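You operate a simulated robot arm through the tools that you are given. There is no shell and no other tool. Be economical: measure what you need, move in short steps, check, and stop when the job is done.

Carry out the task below with a simulated robot arm. There is one attempt and no reset: what you move stays moved.

TASK
Lift the salt box lid open.
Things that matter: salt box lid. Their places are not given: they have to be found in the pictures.

It is judged by the outcome, as a careful person would: the job done as asked, and still so three seconds after it is handed in. It fails if anything else is knocked over, pushed out of place, dropped, spilled or broken.

THE ROBOT
A 6-joint arm with a two-finger parallel gripper, fixed in place. Base frame: the origin is at the foot of the arm, x ahead of it, y to its left, z up. Lengths are in m, angles in rad, forces in N, time in s.
Its first joint turns from -1.152 to 1.152 rad. Payload 2.9 kg.
Tool frame: the origin (TCP) lies between the finger pads and is the grasp point; the fingertips stand 0.03 m ahead of it; z points along the fingers, y is the line along which they close. The gripper opens to 0.11 m. The fingers are 0.02 m wide and 0.01 m thick; the gripper's body (0.048 by 0.112 m) begins 0.055 m behind the TCP.
Orientation is that of the tool frame in the base frame, as a unit quaternion [w, x, y, z]. With the fingers straight down and closing along the base's y, the tool's x points along the base's -x, its y along +y and its z along -z.

THE INTERFACE
- The arm moves only by the tool send_rows. Its argument "motion" is a list of rows, each an object of numbers (a shift or turn left out is 0, a gripper value left out holds the last): "tx", "ty", "tz": the shift along the tool's x, y, z in m; "ax", "ay", "az": the turn, a rotation vector about the tool's x, y, z in rad; "gripper": the closure, from 0 (fully open) to 1 (shut). In form: [{"tx": .., "ty": .., "tz": .., "ax": .., "ay": .., "az": .., "gripper": ..}, ...]. A call has 1 to 12 rows; each row shifts and turns the commanded pose from where the row before left it, along the tool's axes as they then stand. A row lasts 0.2 s, in which the tool goes at most 0.05 m and 0.15 rad; a call with a longer step from one row to the next is refused whole, and so is a gripper value outside its range. A pose out of reach is approached as far as the arm can. The call stops where the force on the tool passes 40 N (or 10 N more than at its start, if that is more) or the arm is blocked; 0.2 s more then pass. The fingers move at their own pace (about 0.108 m/s each) and stop on an object; they squeeze with about 26 N. The grip force told is the motor's: it shows also when the fingers shut on nothing. Time passes only in rows, and 0.2 s behind the last, so rows that do not move let the fingers close. It gives the time, the measured TCP pose, the force on the tool (base axes), the opening and the grip force at its end, in the units of the frame above (readings bear some noise), and new pictures: "show" is both (left out), scene, wrist or none.
- Cameras (640 x 400 px; columns grow to the right, rows downward): "scene" is fixed at [0.089, 0.4313, 1.4038]; the picture's right is [-0.79, -0.61, 0.00], its down [-0.23, 0.30, -0.92] and it looks along [0.56, -0.73, -0.38] (base axes); focal length 370 px, centre (320, 200). "wrist" rides on the gripper at [-0.036, 0, -0.057] in the tool frame; the picture's right is [0.00, -1.00, 0.00], its down [0.97, 0.00, -0.24] and it looks along [0.24, 0.00, 0.97] (tool axes); focal length 218 px, centre (320, 200).
- point_at(camera, pixels): for up to 12 pixels [column, row] of the newest picture of that camera ("zoom" is the newest enlarged one), the place [x, y, z] in the base frame of the surface seen there, good to about 0.002 m, but the place of the scene camera against the robot may be out by one fixed shift of up to 0.018 m in any direction. No time passes.
- enlarge(camera, box): a new picture of the part [left, top, right, bottom] of that camera's present view, enlarged. No time passes.
- sign_off(): hands the job in; it is judged then, once.

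Work in short steps. Measure before you move; look again where a grasp or a placing could have gone wrong, and mend it. You have 60 turns and 120 pictures in all, the two below and enlarged ones among them. Open the gripper and draw the arm clear of the work before you hand the job in, unless the task says otherwise; then end with one line.

The tools are called after ">>>" as name(argument=value, ...) on one line, values as JSON. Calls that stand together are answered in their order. send_rows: Moves the arm, as the interface text tells. Its arguments: {"type":"object","properties":{"motion":{"type":"array","items":{"type":"object","properties":{"tx":{"type":"number"},"ty":{"type":"number"},"tz":{"type":"number"},"ax":{"type":"number"},"ay":{"type":"number"},"az":{"type":"number"},"gripper":{"type":"number"}}}},"show":{"type":"string","enum":["both","scene","wrist","none"]}},"required":["motion"]} The other tools are called the same way: point_at (camera, pixels) gives the place of the surface under pixels of a picture; enlarge (camera, box) takes an enlarged picture of a part of a camera's view; sign_off () hands the job in.

At the start:

```text
time: 0.0
eef_pos: [0.4213, -0.0785, 1.1721]
tcp_rot: [0.001, 0.0, 1.0, 0.0]
contact_force: [0.3, 0.4, -0.2]
finger_gap: 0.1101
grip_force: 0.0
```

scene: 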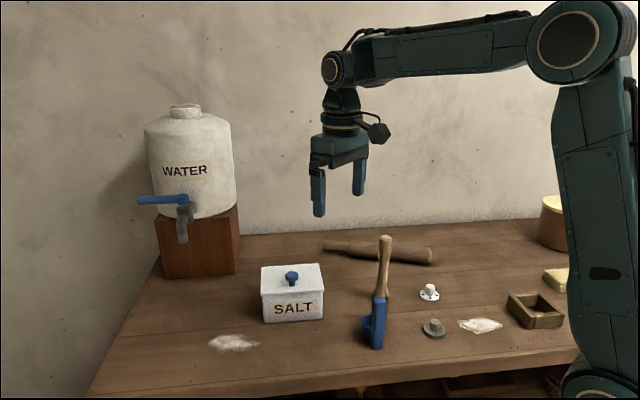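
wrist: 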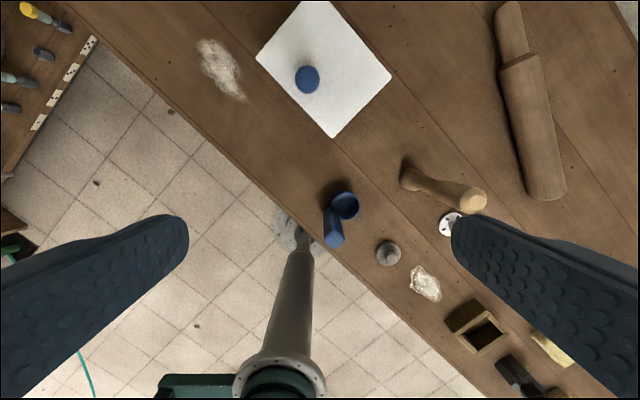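

The salt box is at scene pixels (292,292) with a blue knob near (291,277). I will enlarge both views and measure it.

>>> enlarge(camera="scene", box=[240, 250, 344, 335])

>>> enlarge(camera="wrist", box=[240, 0, 400, 140])

>>> point_at(camera="wrist", pixels=[[307, 78], [257, 57], [333, 136], [391, 83], [320, 2], [306, 68], [307, 90], [296, 79], [318, 79], [345, 205], [470, 200]])

>>> point_at(camera="scene", pixels=[[291, 275], [292, 284], [264, 268], [320, 266], [263, 292], [323, 289], [263, 322], [323, 318], [270, 293], [384, 238]])

```text
4.71 times, centred on (292, 292) of scene
```

zoom: 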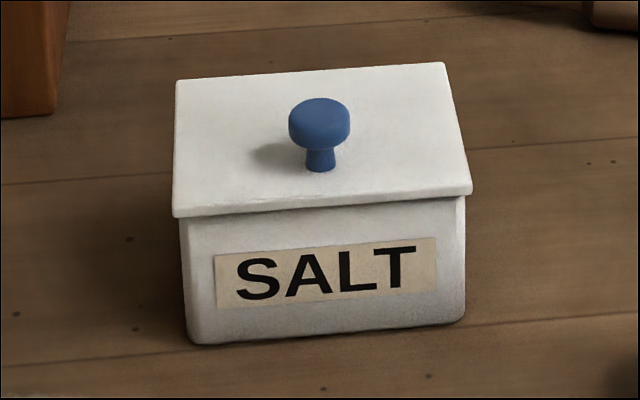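

```text
2.86 times, centred on (320, 70) of wrist
```

zoom: 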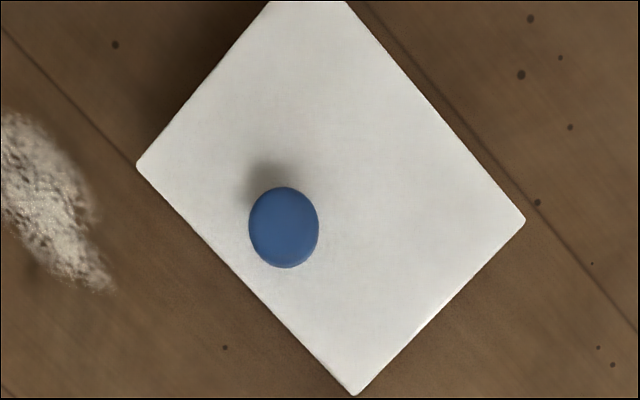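

```text
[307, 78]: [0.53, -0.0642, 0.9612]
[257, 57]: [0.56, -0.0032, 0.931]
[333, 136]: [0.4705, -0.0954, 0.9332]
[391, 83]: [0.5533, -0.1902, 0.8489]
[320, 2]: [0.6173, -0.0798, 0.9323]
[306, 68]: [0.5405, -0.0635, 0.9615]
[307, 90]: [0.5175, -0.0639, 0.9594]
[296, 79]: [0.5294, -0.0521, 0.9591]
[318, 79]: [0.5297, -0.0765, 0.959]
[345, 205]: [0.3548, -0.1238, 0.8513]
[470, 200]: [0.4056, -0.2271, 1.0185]
```

```text
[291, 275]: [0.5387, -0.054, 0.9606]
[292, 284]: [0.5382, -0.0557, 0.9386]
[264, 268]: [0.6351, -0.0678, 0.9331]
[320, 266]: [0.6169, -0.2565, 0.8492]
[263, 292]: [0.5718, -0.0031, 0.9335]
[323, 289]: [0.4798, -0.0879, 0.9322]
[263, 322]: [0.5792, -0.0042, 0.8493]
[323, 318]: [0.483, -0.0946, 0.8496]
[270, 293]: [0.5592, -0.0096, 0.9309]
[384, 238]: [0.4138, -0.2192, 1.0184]
```

The lid's front edge runs along about (0.7, 0.71), with the knob at (0.530, -0.064, 0.961) close to it, so the hinge should be at the back. I'll move above the knob and turn the tool about 0.8 rad so the fingers close parallel to the hinge.

>>> send_rows(motion=[{"tx": -0.036, "ty": 0.005, "tz": 0.02}, {"tx": -0.036, "ty": 0.005, "tz": 0.02}, {"tx": -0.037, "ty": 0.0045, "tz": 0.02}, {"az": 0.134, "gripper": 0.4}, {"az": 0.134}, {"az": 0.133}, {"az": 0.133}, {"az": 0.133}, {"az": 0.133}, {}])

```text
time: 2.2
eef_pos: [0.53, -0.0637, 1.1119]
tcp_rot: [0.001, 0.39, 0.921, 0.0]
contact_force: [0.4, 0.2, 0.1]
finger_gap: 0.0661
grip_force: 0.0
```

scene: 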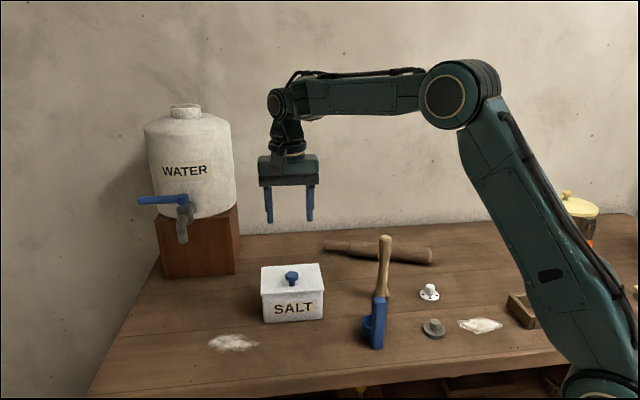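
wrist: 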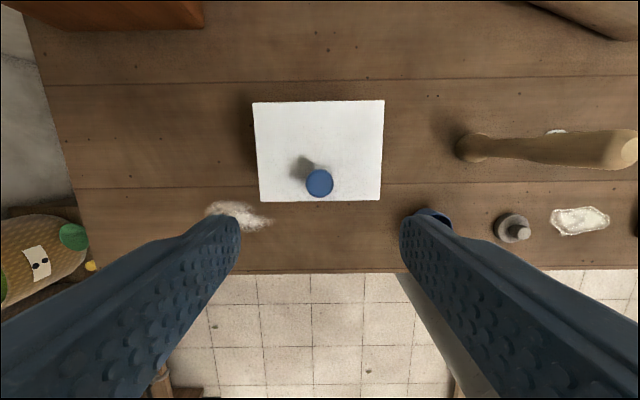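

The edges are almost square in the wrist view, with the knob at (319,183). I'll measure the lid again from here.

>>> point_at(camera="wrist", pixels=[[319, 182], [319, 171], [319, 195], [308, 183], [331, 183], [261, 199], [379, 196], [256, 106], [381, 103], [320, 104], [320, 197]])

>>> enlarge(camera="wrist", box=[240, 90, 400, 215])

```text
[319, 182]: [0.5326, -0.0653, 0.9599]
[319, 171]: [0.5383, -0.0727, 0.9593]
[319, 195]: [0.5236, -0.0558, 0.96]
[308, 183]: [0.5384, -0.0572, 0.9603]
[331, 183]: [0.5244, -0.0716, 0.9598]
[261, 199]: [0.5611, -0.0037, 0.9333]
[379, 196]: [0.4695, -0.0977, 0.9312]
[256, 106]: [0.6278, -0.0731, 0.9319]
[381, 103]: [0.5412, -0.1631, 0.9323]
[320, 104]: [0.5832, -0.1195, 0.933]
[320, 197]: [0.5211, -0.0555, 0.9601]
```

```text
3.20 times, centred on (320, 152) of wrist
```

zoom: 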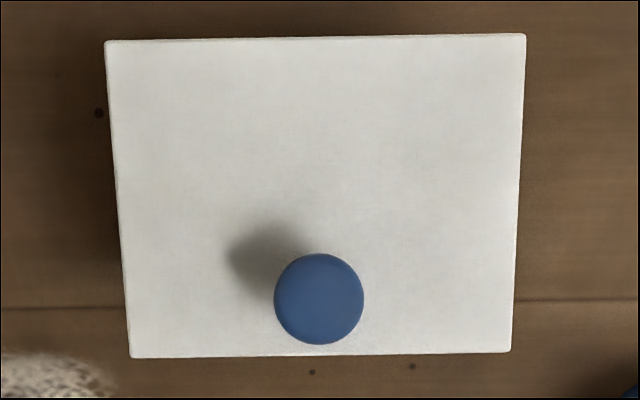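

The knob centre is about (0.531, -0.0645) and the lid's edge angle is about 0.77 rad. I'll correct the yaw by -0.03 and go down until the fingertips straddle the knob head, with the tips around z = 0.942.

>>> send_rows(motion=[{"az": -0.03, "tx": -0.001}, {"tz": 0.04}, {"tz": 0.04}, {"tz": 0.03}, {"tz": 0.02}, {"tz": 0.01}, {}])

```text
time: 3.8
eef_pos: [0.5301, -0.0641, 0.9743]
tcp_rot: [0.0, 0.375, 0.927, -0.001]
contact_force: [0.4, 0.5, -0.3]
finger_gap: 0.0661
grip_force: 0.1
```

scene: 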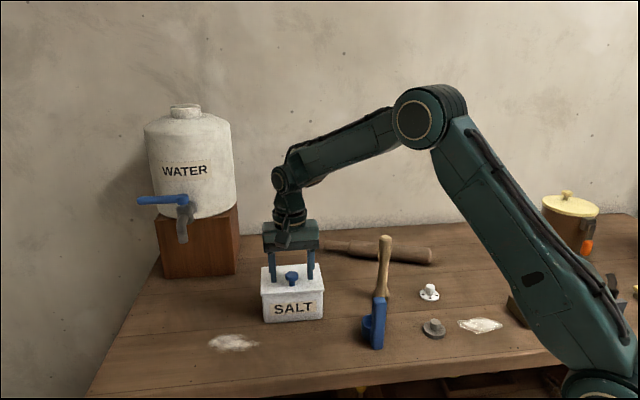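
wrist: 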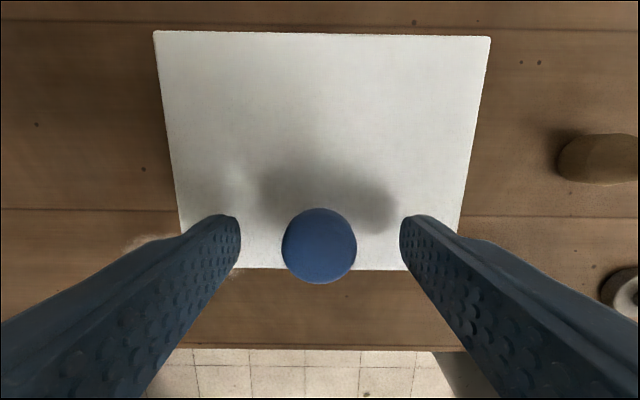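

The knob is centred between the fingers, so I'll close on it.

>>> send_rows(motion=[{"tz": 0.002}, {"gripper": 1.0}, {}, {}, {}])

```text
time: 5.0
eef_pos: [0.5303, -0.0642, 0.9712]
tcp_rot: [0.0, 0.375, 0.927, 0.001]
contact_force: [-0.6, -1.0, 1.4]
finger_gap: 0.0268
grip_force: 45.0
```

scene: 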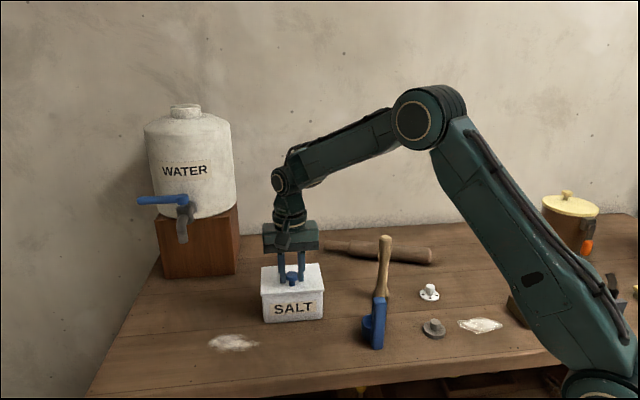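
wrist: 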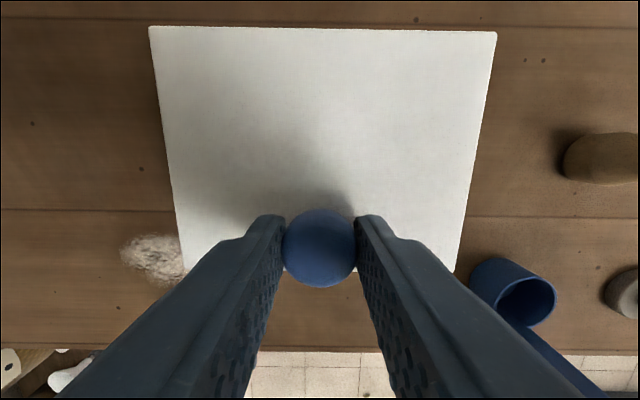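

The knob is held, with a gap of 0.027 m. I'll lift a short way along the hinge arc and check that the lid hinges and the box stays put.

>>> send_rows(motion=[{"tx": -0.0018, "tz": -0.0042}, {"tx": -0.002, "tz": -0.004}, {"tx": -0.0023, "tz": -0.004}, {}])

```text
time: 6.0
eef_pos: [0.5339, -0.0677, 0.9824]
tcp_rot: [-0.002, 0.374, 0.928, -0.001]
contact_force: [-10.9, 16.0, -6.1]
finger_gap: 0.0266
grip_force: 44.7
```

scene: 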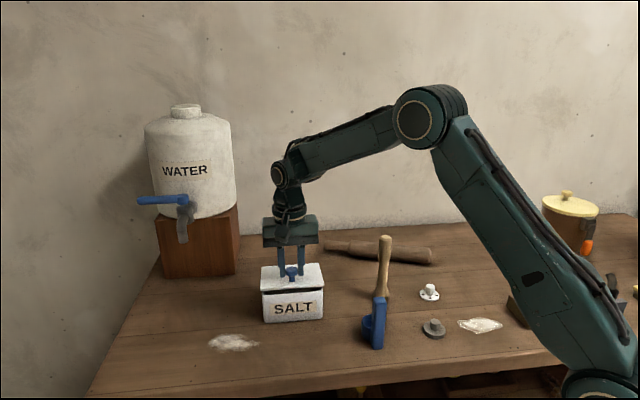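
wrist: 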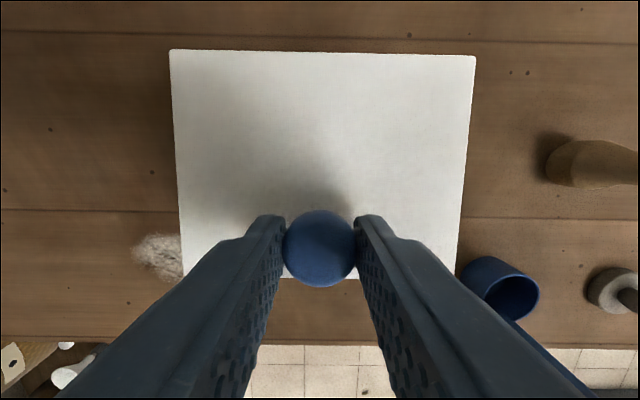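

The lid is hinging and the box hasn't moved. A force of about 19 N toward the front says I'm pushing back slightly too much, so I'll ease that in the next part of the arc.

>>> send_rows(motion=[{"tx": 0.001}, {"tx": -0.002, "tz": -0.004}, {"tx": -0.0025, "tz": -0.004}, {"tx": -0.0028, "tz": -0.004}, {}])

```text
time: 7.2
eef_pos: [0.5395, -0.0724, 0.9945]
tcp_rot: [0.0, 0.377, 0.926, 0.0]
contact_force: [-7.1, 4.8, -12.3]
finger_gap: 0.0267
grip_force: 44.8
```

scene: 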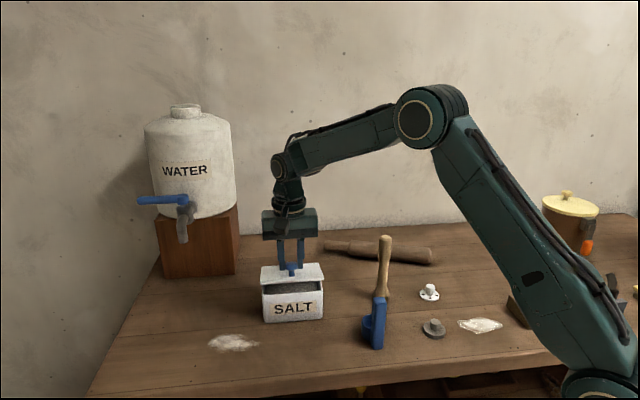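
wrist: 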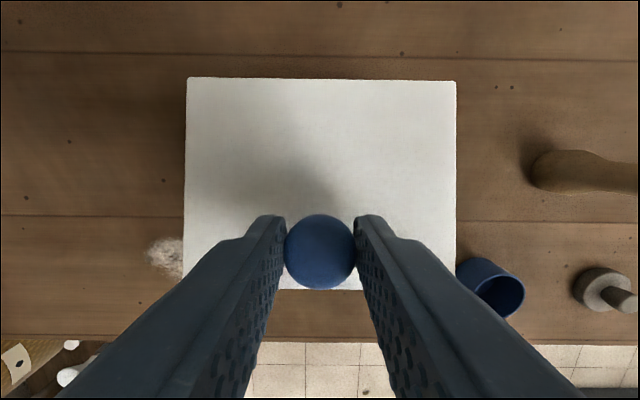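

Forces are moderate, and the path fits an arc of about 0.08 m radius. I'll continue another 0.3 rad.

>>> send_rows(motion=[{"tx": -0.0025, "tz": -0.0031}, {"tx": -0.0027, "tz": -0.0031}, {"tx": -0.0028, "tz": -0.0028}, {"tx": -0.0029, "tz": -0.0028}, {"tx": -0.0031, "tz": -0.0026}, {"tx": -0.0032, "tz": -0.0024}, {}])

```text
time: 8.8
eef_pos: [0.5506, -0.0846, 1.0127]
tcp_rot: [-0.002, 0.375, 0.927, -0.001]
contact_force: [-14.2, 10.2, -3.3]
finger_gap: 0.0268
grip_force: 44.4
```

scene: 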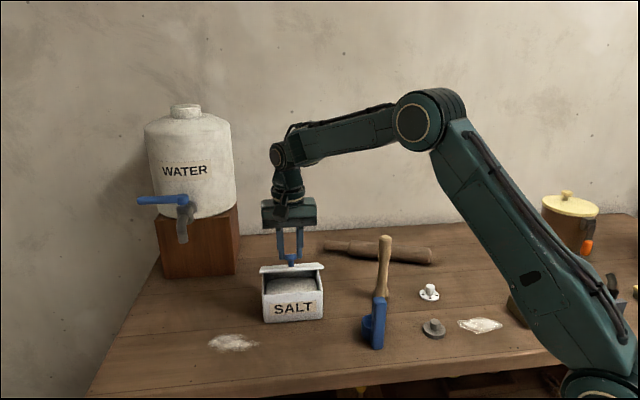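
wrist: 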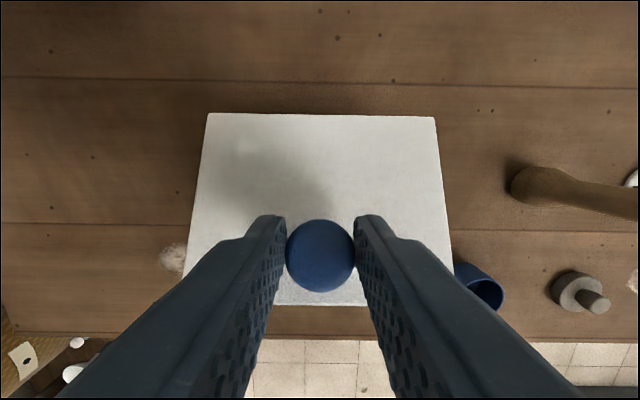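

The remaining force is mostly tangential (about 15 N), which looks like ordinary hinge friction. I'll continue along the arc.

>>> send_rows(motion=[{"tx": -0.0033, "tz": -0.0022}, {"tx": -0.0034, "tz": -0.0021}, {"tx": -0.0035, "tz": -0.0019}, {"tx": -0.0036, "tz": -0.0017}, {"tx": -0.0037, "tz": -0.0015}, {"tx": -0.0038, "tz": -0.0014}, {"tx": -0.0038, "tz": -0.0012}, {"tx": -0.0039, "tz": -0.001}, {}])

```text
time: 10.8
eef_pos: [0.5735, -0.1057, 1.0243]
tcp_rot: [0.0, 0.376, 0.927, 0.0]
contact_force: [-0.3, -0.4, 0.5]
finger_gap: 0.0
grip_force: 37.6
```

scene: 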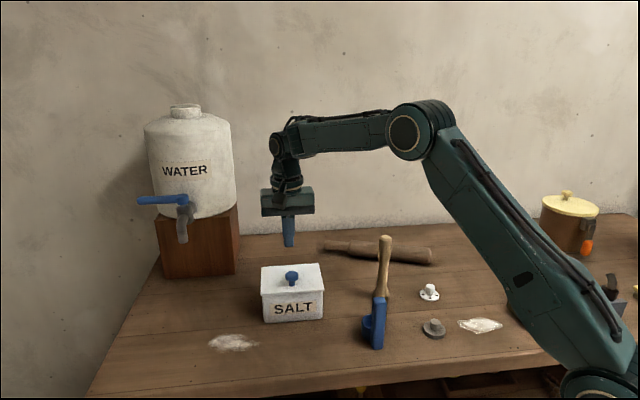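
wrist: 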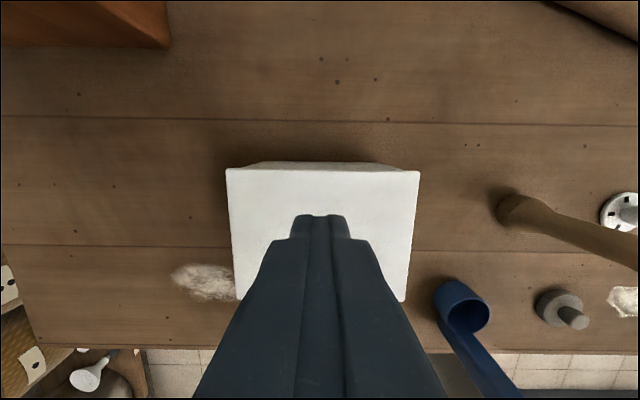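

The knob slid out of the fingertips and the lid fell shut. Between frames the knob drifted down and forward by about 3 mm, so the true arc is smaller (about 0.07 m radius, hinge about 0.067 m behind the knob). I'll open, go back above the knob and check the box.

>>> send_rows(motion=[{"tz": -0.02, "gripper": 0.4}, {"tx": 0.02}, {"tx": 0.02}, {"tx": 0.02}, {}])

>>> point_at(camera="wrist", pixels=[[320, 200]])

>>> enlarge(camera="wrist", box=[220, 80, 420, 280])

>>> enlarge(camera="scene", box=[240, 250, 344, 335])

```text
time: 12.0
eef_pos: [0.5312, -0.0634, 1.0444]
tcp_rot: [0.0, 0.375, 0.927, 0.0]
contact_force: [0.7, -0.1, 1.1]
finger_gap: 0.0656
grip_force: 0.0
```

scene: 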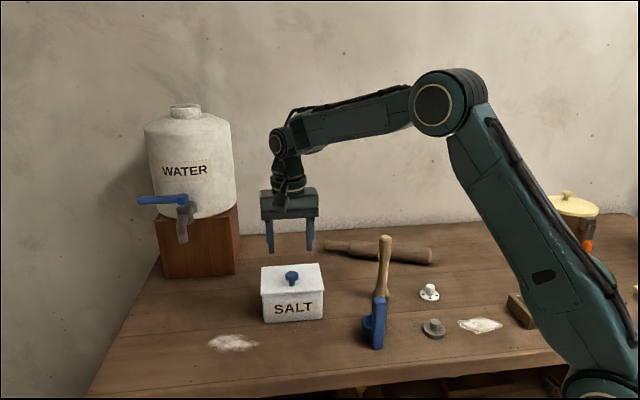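
wrist: 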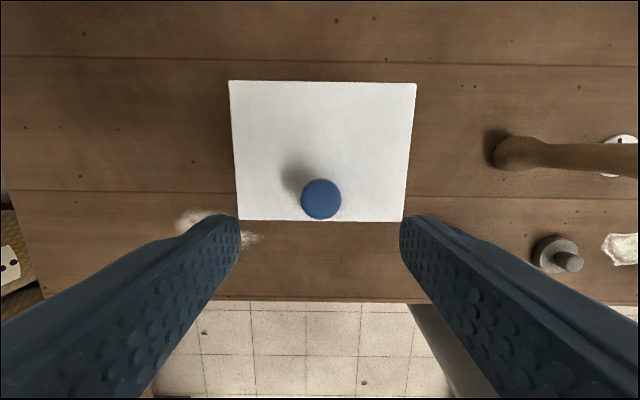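

```text
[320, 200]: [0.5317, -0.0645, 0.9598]
```

```text
2.00 times, centred on (320, 180) of wrist
```

zoom: 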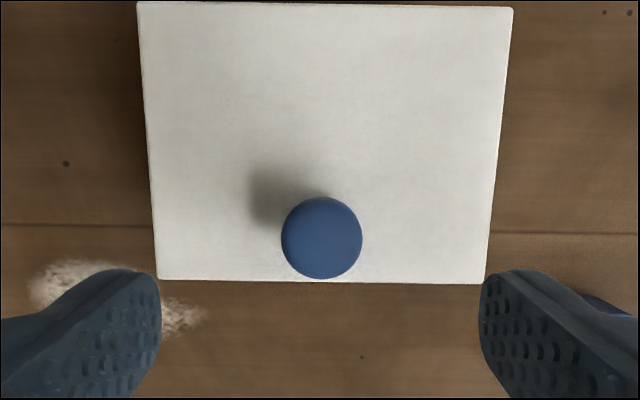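

```text
4.71 times, centred on (292, 292) of scene
```

zoom: 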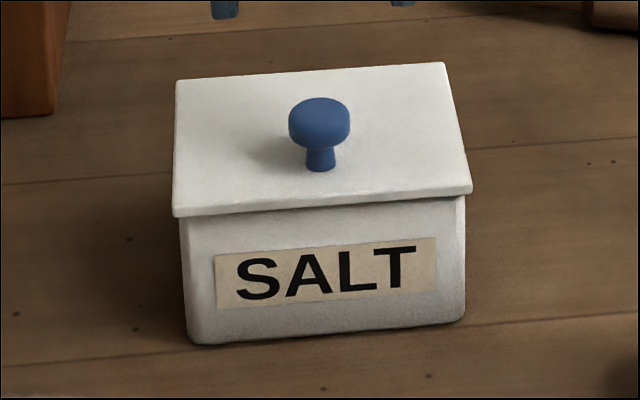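

The box is unmoved and the knob is at (0.5315, -0.0645). I'll go down slightly deeper than before (TCP 0.969) and regrip.

>>> send_rows(motion=[{"tx": -0.0009, "tz": 0.035}, {"tz": 0.025}, {"tz": 0.0155}, {}, {"gripper": 1.0}, {}, {}], show="wrist")

```text
time: 13.6
eef_pos: [0.5299, -0.0639, 0.9686]
tcp_rot: [0.0, 0.376, 0.927, -0.001]
contact_force: [-3.0, -2.9, -1.6]
finger_gap: 0.0268
grip_force: 45.2
```

wrist: 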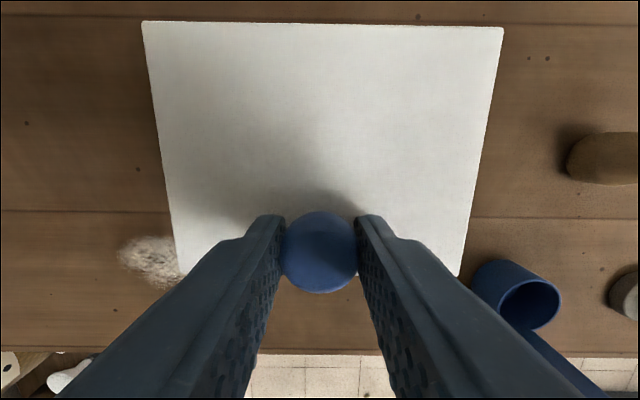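

Gripped deeper. I'll lift along the tighter arc for the first 0.4 rad.

>>> send_rows(motion=[{"tx": -0.0018, "tz": -0.0053}, {"tx": -0.0023, "tz": -0.0051}, {"tx": -0.0026, "tz": -0.005}, {"tx": -0.003, "tz": -0.0047}, {"tx": -0.0034, "tz": -0.0045}, {}])

```text
time: 15.0
eef_pos: [0.5395, -0.0724, 0.9921]
tcp_rot: [-0.002, 0.375, 0.927, -0.001]
contact_force: [-16.8, 12.9, -2.1]
finger_gap: 0.0269
grip_force: 45.0
```

scene: 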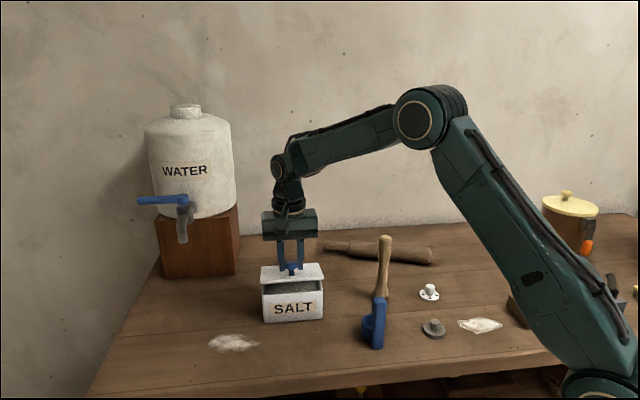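
wrist: 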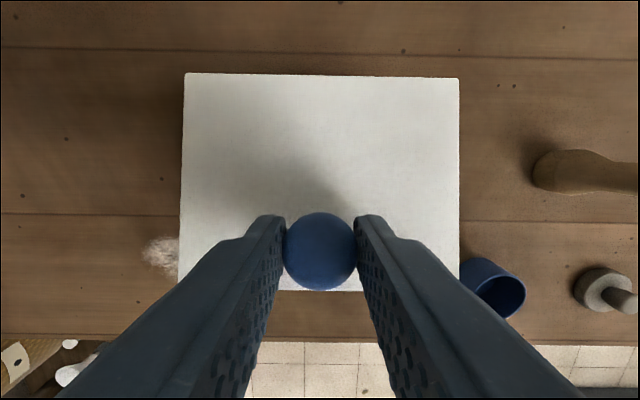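

There's a force of about 21 N toward the front again. I'll measure the lid surface directly to find the real hinge line.

>>> point_at(camera="wrist", pixels=[[320, 80], [320, 110], [320, 140], [250, 80], [250, 140], [250, 200], [400, 80], [400, 200], [187, 75], [456, 80], [210, 285], [320, 250]])

>>> enlarge(camera="scene", box=[240, 230, 344, 330])

```text
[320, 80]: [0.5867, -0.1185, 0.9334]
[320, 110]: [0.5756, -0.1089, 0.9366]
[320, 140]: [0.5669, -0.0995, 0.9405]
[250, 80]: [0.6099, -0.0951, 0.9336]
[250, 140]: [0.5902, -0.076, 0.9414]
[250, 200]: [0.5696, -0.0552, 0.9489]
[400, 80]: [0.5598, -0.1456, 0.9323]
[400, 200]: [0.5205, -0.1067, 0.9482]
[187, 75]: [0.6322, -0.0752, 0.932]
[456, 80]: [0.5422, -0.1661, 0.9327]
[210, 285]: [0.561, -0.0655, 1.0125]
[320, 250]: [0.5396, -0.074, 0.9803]
```

```text
4.00 times, centred on (292, 280) of scene
```

zoom: 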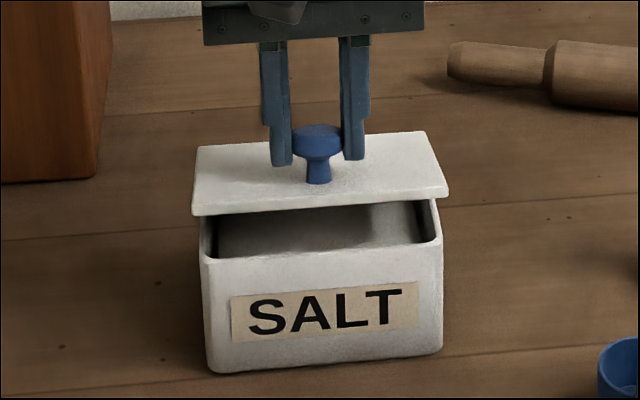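

The lid is only about 0.26 rad open although the tool moved far enough for about 0.4. So the hinge is at the back edge and the knob is creeping because the upright fingers resist its rotation. I'll tilt the tool with the lid and watch the force.

>>> send_rows(motion=[{"ay": 0.09}, {"ay": 0.09}, {"ay": 0.08}, {}])

>>> point_at(camera="wrist", pixels=[[250, 80], [250, 140], [250, 200], [400, 80], [400, 200], [320, 250], [320, 240], [320, 260]])

```text
time: 16.0
eef_pos: [0.5411, -0.0751, 0.9924]
tcp_rot: [-0.119, 0.374, 0.918, 0.049]
contact_force: [20.0, -15.7, -4.3]
finger_gap: 0.0269
grip_force: 44.9
```

scene: 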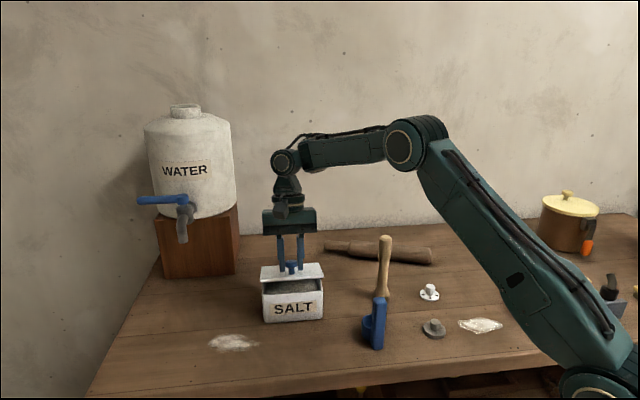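
wrist: 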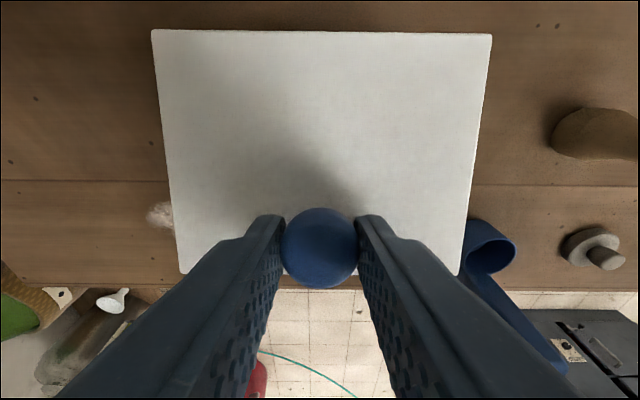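

```text
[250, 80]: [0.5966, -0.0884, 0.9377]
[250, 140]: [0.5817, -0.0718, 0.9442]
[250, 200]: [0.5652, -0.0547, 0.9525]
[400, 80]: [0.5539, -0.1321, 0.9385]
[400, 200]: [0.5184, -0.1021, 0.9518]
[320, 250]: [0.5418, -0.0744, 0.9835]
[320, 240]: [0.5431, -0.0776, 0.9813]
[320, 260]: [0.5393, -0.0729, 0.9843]
```

Tilting made the grip stiff, and the force flipped sign: the knob now moves with the tool. The lid is at about 0.3 rad and the tool tilt is 0.25. I'll relieve the stress and then rotate rigidly about the back edge (per 0.1 rad: tx -0.0048, tz -0.0073).

>>> send_rows(motion=[{"tx": -0.003}, {"tx": -0.0048, "tz": -0.0073, "ay": 0.1}, {"tx": -0.0048, "tz": -0.0073, "ay": 0.1}, {}])

>>> point_at(camera="wrist", pixels=[[250, 60], [250, 140], [250, 200], [400, 60], [400, 140], [400, 200], [320, 250]])

```text
time: 17.2
eef_pos: [0.5417, -0.0758, 0.9919]
tcp_rot: [-0.13, 0.369, 0.918, 0.062]
contact_force: [1.5, 4.0, 0.1]
finger_gap: 0.0271
grip_force: 45.0
stopped in row 4: the force on the tool passed its limit (the readings are from after the stop); the commanded pose is now the measured one
out of reach, approached as far as the arm can: row 2, 3
```

scene: 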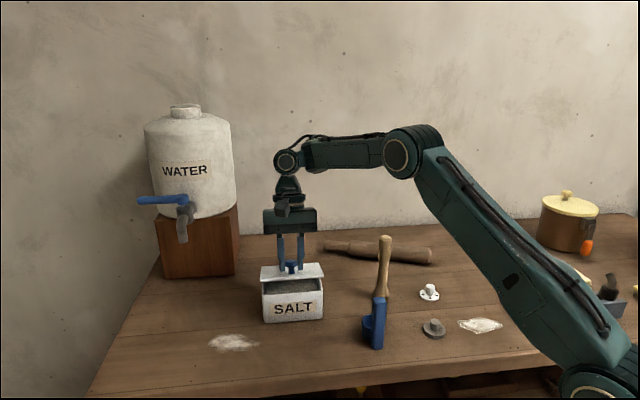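
wrist: 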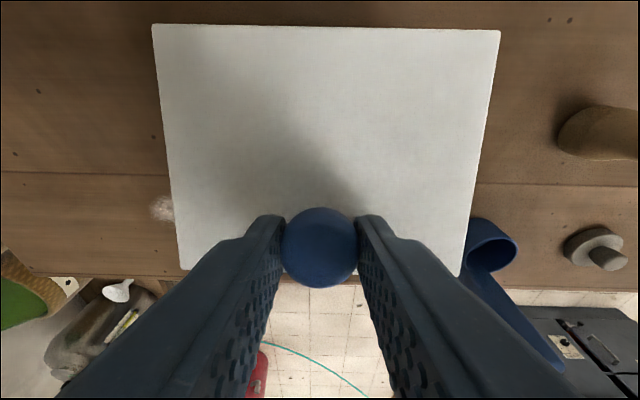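

```text
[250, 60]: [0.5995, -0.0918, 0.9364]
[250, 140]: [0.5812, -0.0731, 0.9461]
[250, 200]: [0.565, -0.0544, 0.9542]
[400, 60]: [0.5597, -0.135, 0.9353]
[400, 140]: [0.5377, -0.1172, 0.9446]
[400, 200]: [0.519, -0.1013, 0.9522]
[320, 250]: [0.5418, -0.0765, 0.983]
```

Force is now about zero, but the arm can't tilt back beyond about 0.28 rad. Since the grip behaves rigidly, I'll set the lid down and regrasp with the tool leaning far forward (toward the robot), so the whole swing fits within reach.

>>> send_rows(motion=[{"tx": 0.0041, "tz": 0.0077, "ay": -0.1}, {"tx": 0.0041, "tz": 0.0077, "ay": -0.1}, {"tx": 0.0041, "tz": 0.0077, "ay": -0.1}, {}, {"gripper": 0.4}, {"tz": -0.03}, {"tz": -0.04}, {}])

```text
time: 17.5
eef_pos: [0.5389, -0.0717, 0.9905]
tcp_rot: [-0.118, 0.362, 0.922, 0.066]
contact_force: [3.2, -4.9, -5.2]
finger_gap: 0.0271
grip_force: 45.2
stopped in row 1: the force on the tool passed its limit (the readings are from after the stop); the commanded pose is now the measured one
```

scene: 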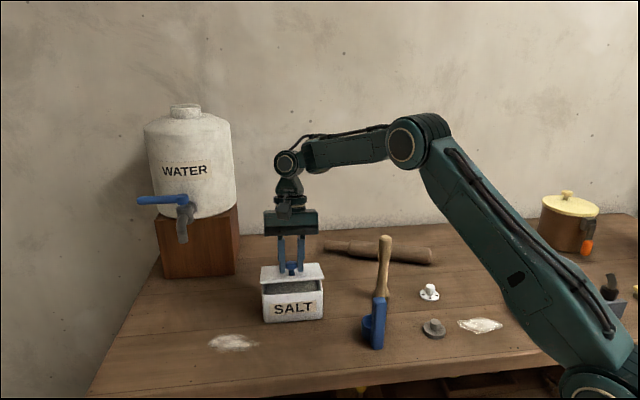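
wrist: 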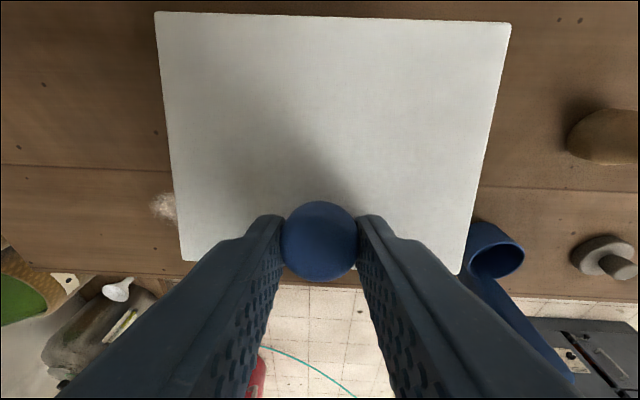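

Forces are low, and the lid earlier fell from higher without harm, so I'll release here, back off and straighten the tool.

>>> send_rows(motion=[{"gripper": 0.4}, {}, {"tz": -0.03}, {"tz": -0.03}, {"ay": -0.14}, {"ay": -0.13}, {}])

```text
time: 19.1
eef_pos: [0.5451, -0.071, 1.01]
tcp_rot: [-0.016, 0.367, 0.929, 0.035]
contact_force: [0.0, 0.5, 0.6]
finger_gap: 0.0659
grip_force: 0.0
out of reach, approached as far as the arm can: row 3, 4, 5
```

scene: 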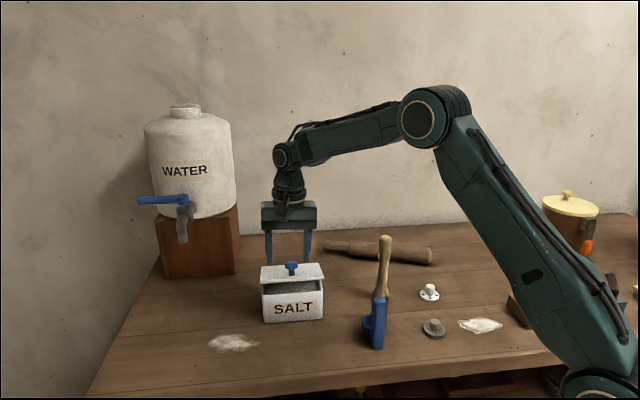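
wrist: 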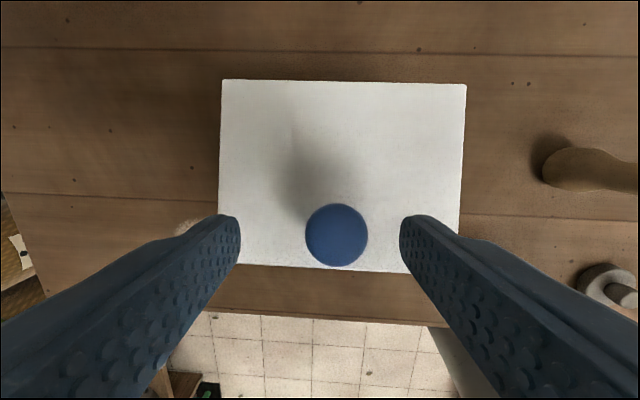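

The lid stayed partly open after release. I'll wait a moment to see whether it holds or sinks slowly, and raise the hand slightly.

>>> send_rows(motion=[{"tz": -0.02}, {}, {}, {}, {}, {}, {}, {}])

>>> point_at(camera="wrist", pixels=[[270, 110], [270, 200], [400, 110], [400, 200], [330, 225]])

```text
time: 20.9
eef_pos: [0.5452, -0.0731, 1.0316]
tcp_rot: [-0.017, 0.368, 0.929, 0.035]
contact_force: [-0.5, 0.2, 0.7]
finger_gap: 0.0661
grip_force: 0.0
```

scene: 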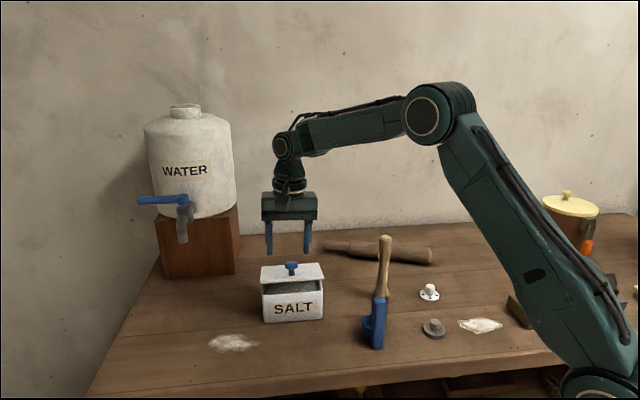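
wrist: 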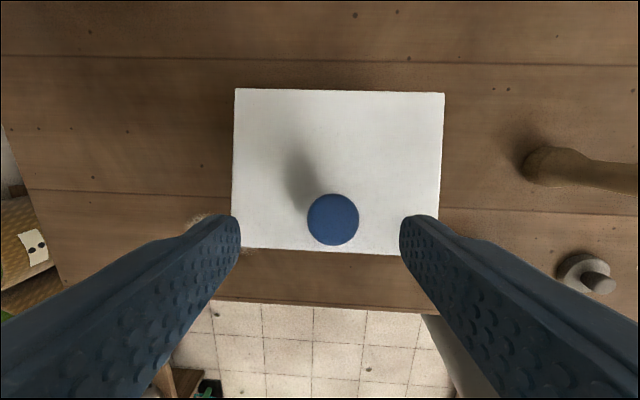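

```text
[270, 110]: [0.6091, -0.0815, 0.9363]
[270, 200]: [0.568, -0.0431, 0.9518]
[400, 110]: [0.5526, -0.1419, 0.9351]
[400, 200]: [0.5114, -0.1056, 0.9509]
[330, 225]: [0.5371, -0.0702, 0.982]
```

The lid holds at about 0.27 rad by itself, so the hinge has friction. I can therefore push it open from underneath, with the fingers closed and leaning forward. I'll square the tool, move in front of the box, close the gripper and lean the tool so the fingers point back and down.

>>> send_rows(motion=[{"tz": -0.018, "ax": 0.052, "ay": -0.058, "az": 0.015, "gripper": 1.0}, {"tx": 0.035, "ty": -0.002}, {"tx": 0.035, "ty": -0.002}, {"tx": 0.028}, {"ay": -0.13}, {"ay": -0.13}, {"ay": -0.13}, {"ay": -0.13}, {"ay": -0.13}, {"ay": -0.13}, {"ay": -0.12}, {}])

```text
time: 23.5
eef_pos: [0.4715, -0.0071, 1.0481]
tcp_rot: [0.405, 0.337, 0.834, -0.162]
contact_force: [-0.4, -0.9, -0.4]
finger_gap: 0.0001
grip_force: 26.0
```

scene: 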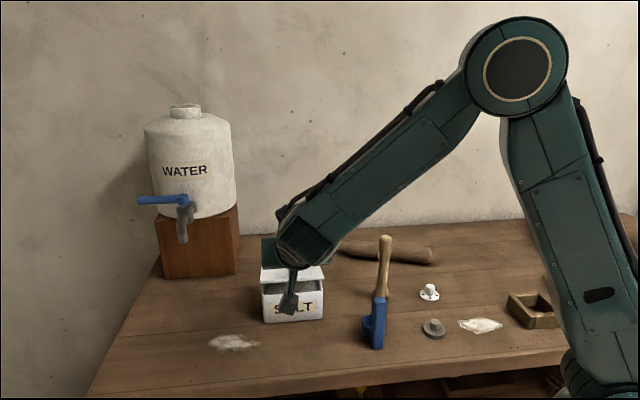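
wrist: 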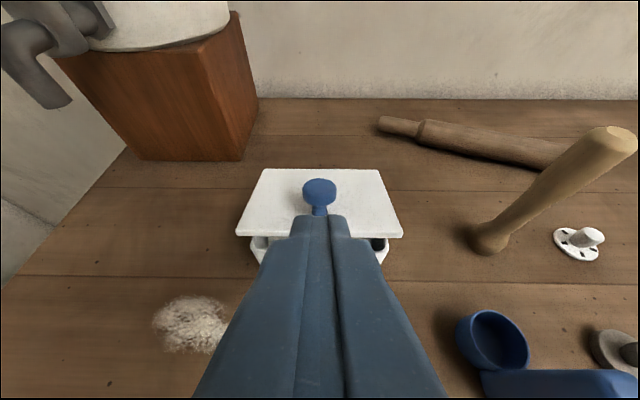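

A tilt of 0.9 is reachable and the view shows the gap under the lid. I'll tilt 0.3 more.

>>> send_rows(motion=[{"ay": -0.1}, {"ay": -0.1}, {"ay": -0.1}, {}])

>>> point_at(camera="scene", pixels=[[262, 284], [323, 279], [265, 293], [321, 290]])

```text
time: 24.5
eef_pos: [0.4711, -0.0076, 1.0488]
tcp_rot: [0.524, 0.31, 0.765, -0.211]
contact_force: [-0.6, -0.1, -0.2]
finger_gap: 0.0001
grip_force: 25.9
```

scene: 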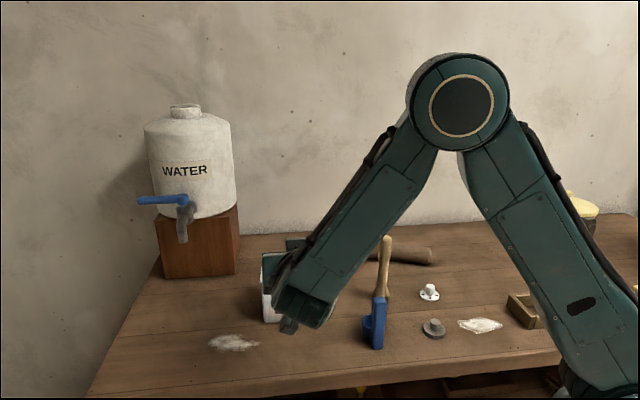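
wrist: 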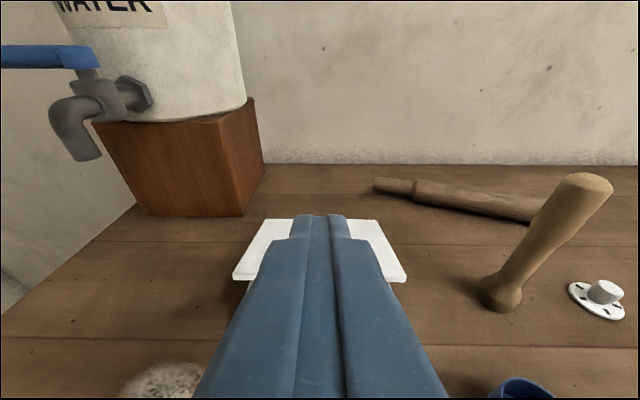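

```text
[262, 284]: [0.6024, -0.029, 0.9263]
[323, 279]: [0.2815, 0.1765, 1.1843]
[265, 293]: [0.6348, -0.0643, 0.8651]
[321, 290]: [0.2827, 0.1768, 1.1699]
```

Tilt is now 1.2 and the tool is centred on the box. I'll go straight down 0.10 m in front of the box, which puts the tip at about z = 0.938, level with the gap between rim (about 0.925) and lid underside (about 0.951).

>>> send_rows(motion=[{"tx": 0.0311, "tz": 0.0121}, {"tx": 0.0311, "tz": 0.0121}, {"tx": 0.031, "tz": 0.012}, {}])

>>> enlarge(camera="wrist", box=[200, 150, 440, 300])

>>> enlarge(camera="scene", box=[230, 235, 350, 335])

```text
time: 25.5
eef_pos: [0.4709, -0.0077, 0.9478]
tcp_rot: [0.524, 0.31, 0.765, -0.211]
contact_force: [0.6, 0.9, 0.1]
finger_gap: 0.0003
grip_force: 25.5
```

scene: 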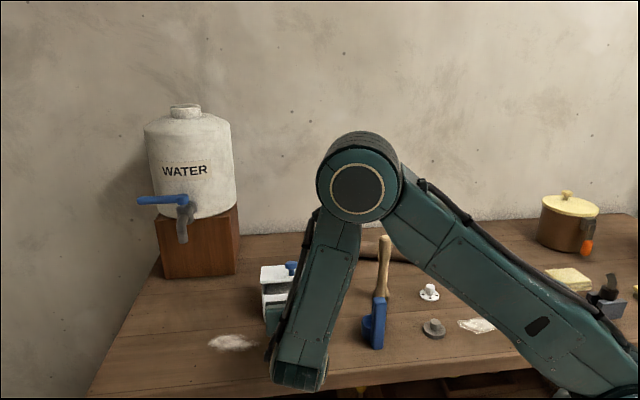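
wrist: 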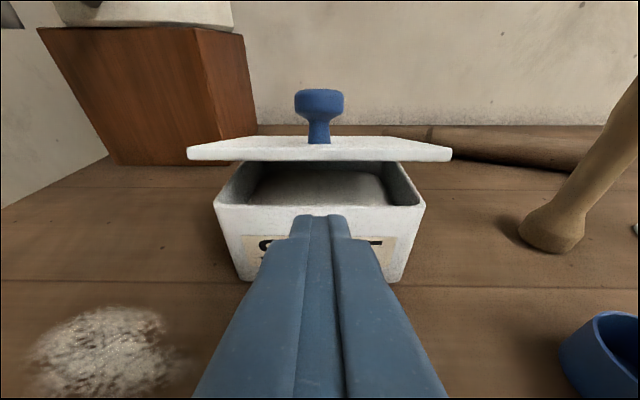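

```text
2.67 times, centred on (320, 225) of wrist
```

zoom: 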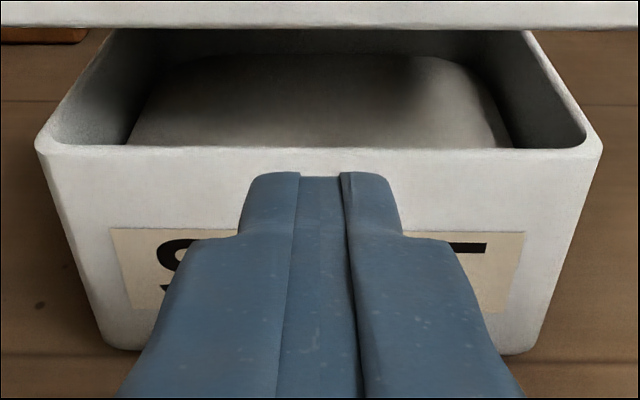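

```text
4.00 times, centred on (290, 285) of scene
```

zoom: 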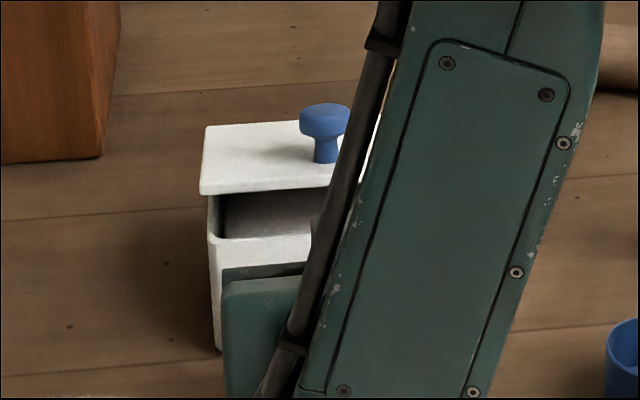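

Clear view of the gap. I'll measure the rim, the lid's front edge and the finger tip.

>>> point_at(camera="wrist", pixels=[[285, 208], [250, 207], [390, 207], [320, 148], [320, 158], [230, 158], [410, 158], [320, 217], [310, 217], [320, 178]])

```text
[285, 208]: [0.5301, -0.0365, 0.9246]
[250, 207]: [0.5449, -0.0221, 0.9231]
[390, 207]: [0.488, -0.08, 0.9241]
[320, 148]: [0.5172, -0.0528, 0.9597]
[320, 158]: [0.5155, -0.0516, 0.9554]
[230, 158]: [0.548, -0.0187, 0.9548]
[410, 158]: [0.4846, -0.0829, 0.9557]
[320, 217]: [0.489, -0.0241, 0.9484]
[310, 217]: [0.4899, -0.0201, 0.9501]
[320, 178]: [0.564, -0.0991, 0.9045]
```

Measured: rim 0.924, lid underside edge 0.954, tip top 0.9485 and 0.038 m short of the lid edge. I'll slide in horizontally 0.048 m, then begin lifting along the edge's arc.

>>> send_rows(motion=[{"tx": -0.0065, "tz": 0.0168}, {"tx": -0.0065, "tz": 0.0168}, {"tx": -0.0044, "tz": 0.0112}, {}, {"tx": -0.0066, "tz": 0.0}, {"tx": -0.0066, "tz": 0.0}, {}])

```text
time: 27.1
eef_pos: [0.5105, -0.0453, 0.9602]
tcp_rot: [0.523, 0.31, 0.765, -0.212]
contact_force: [-0.3, -0.7, -0.1]
finger_gap: 0.0001
grip_force: 25.7
```

scene: 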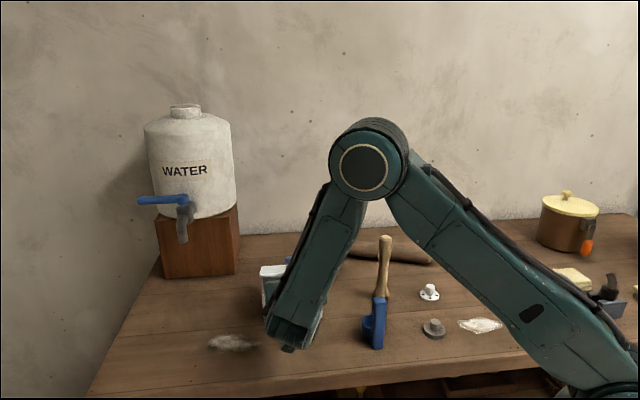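
wrist: 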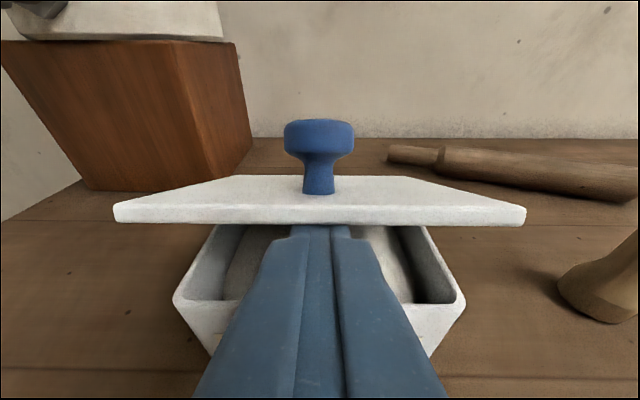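

The finger is under the lid and lifting it with negligible force. Continuing up and back.

>>> send_rows(motion=[{"tx": -0.0111, "tz": 0.001}, {"tx": -0.0111, "tz": 0.001}, {"tx": -0.0111, "tz": 0.001}, {"tx": -0.0111, "tz": 0.001}, {}])

```text
time: 28.3
eef_pos: [0.5236, -0.0586, 1.0003]
tcp_rot: [0.523, 0.311, 0.765, -0.211]
contact_force: [-0.5, -0.1, 0.2]
finger_gap: 0.0003
grip_force: 26.5
```

scene: 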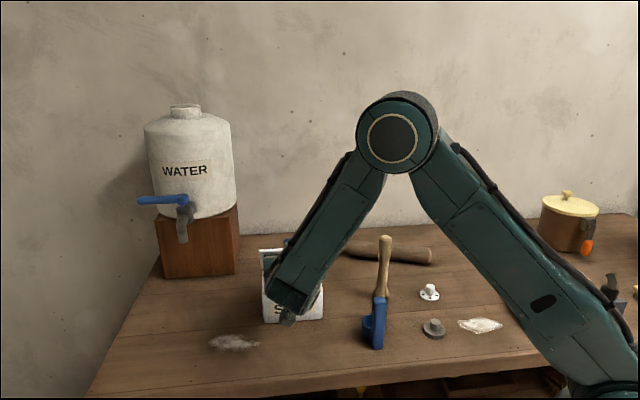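
wrist: 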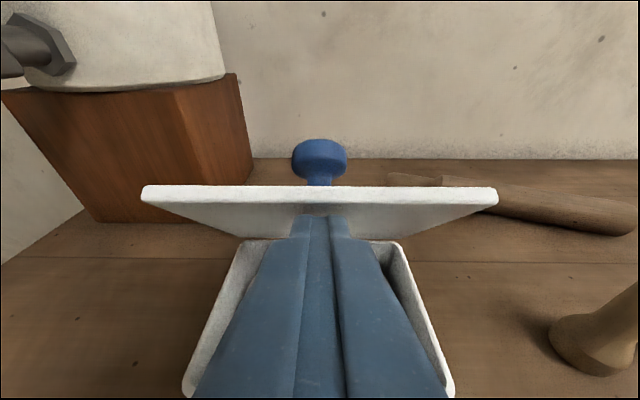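

The lid is around 50° open. I'll push mostly backward now.

>>> send_rows(motion=[{"tx": -0.0064, "tz": 0.0082}, {"tx": -0.0064, "tz": 0.0082}, {"tx": -0.0064, "tz": 0.0082}, {"tx": -0.0064, "tz": 0.0082}, {"tx": -0.0064, "tz": 0.0082}, {}])

```text
time: 29.7
eef_pos: [0.5602, -0.0931, 1.0156]
tcp_rot: [0.523, 0.31, 0.765, -0.212]
contact_force: [-0.4, -0.6, -0.1]
finger_gap: 0.0
grip_force: 26.1
```

scene: 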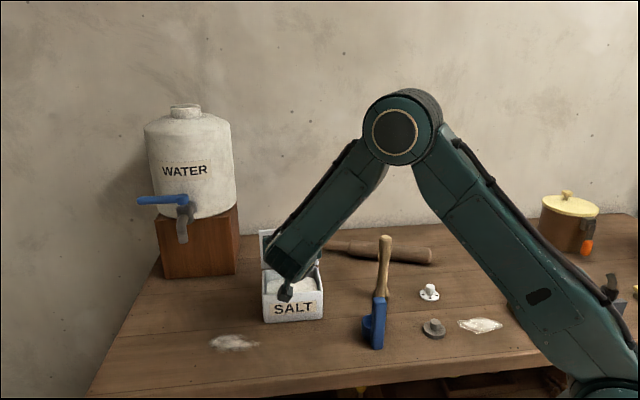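
wrist: 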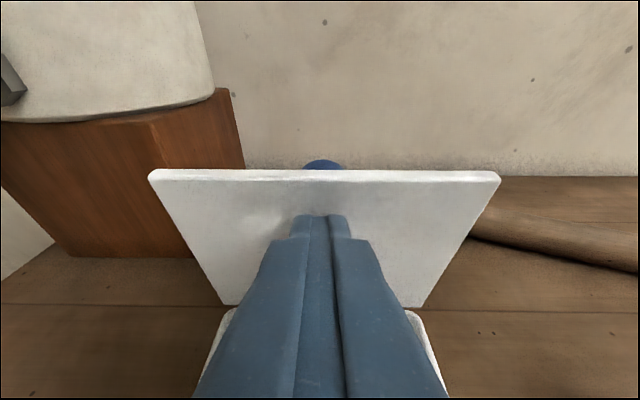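

Nearly vertical. I'll push a little further back so it's comfortably past vertical, watching the force for a stop.

>>> send_rows(motion=[{"tx": -0.0018, "tz": 0.0047}, {"tx": -0.0018, "tz": 0.0047}, {"tx": -0.0018, "tz": 0.0047}, {"tx": -0.0018, "tz": 0.0047}, {}])

>>> point_at(camera="wrist", pixels=[[250, 185], [240, 220], [250, 240], [250, 280], [400, 190], [400, 250]])

```text
time: 30.9
eef_pos: [0.5742, -0.1072, 1.0157]
tcp_rot: [0.523, 0.311, 0.765, -0.212]
contact_force: [0.9, 0.2, -0.5]
finger_gap: 0.0001
grip_force: 25.5
```

scene: 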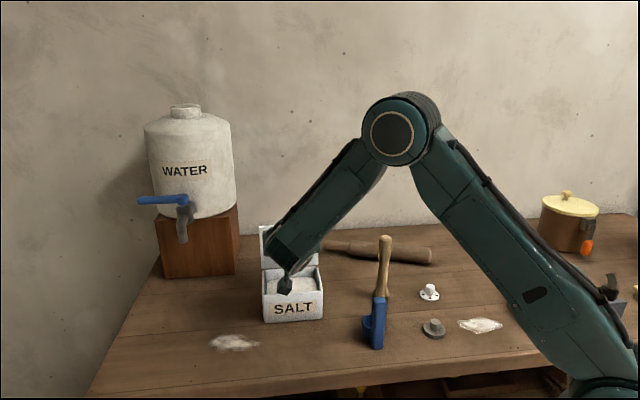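
wrist: 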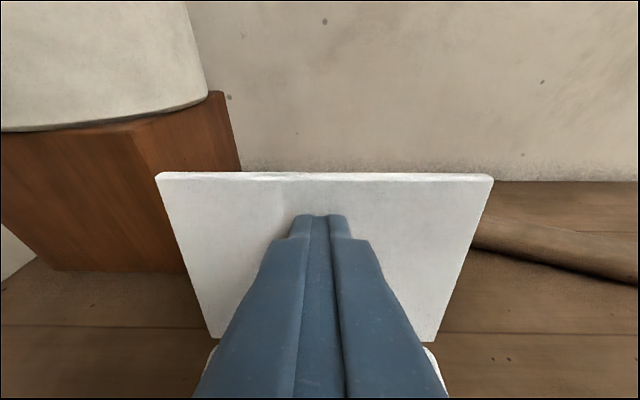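

```text
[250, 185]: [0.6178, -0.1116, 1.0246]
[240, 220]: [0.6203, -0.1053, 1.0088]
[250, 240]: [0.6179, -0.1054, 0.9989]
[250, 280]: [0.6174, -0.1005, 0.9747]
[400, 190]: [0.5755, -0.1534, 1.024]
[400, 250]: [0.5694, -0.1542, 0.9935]
```

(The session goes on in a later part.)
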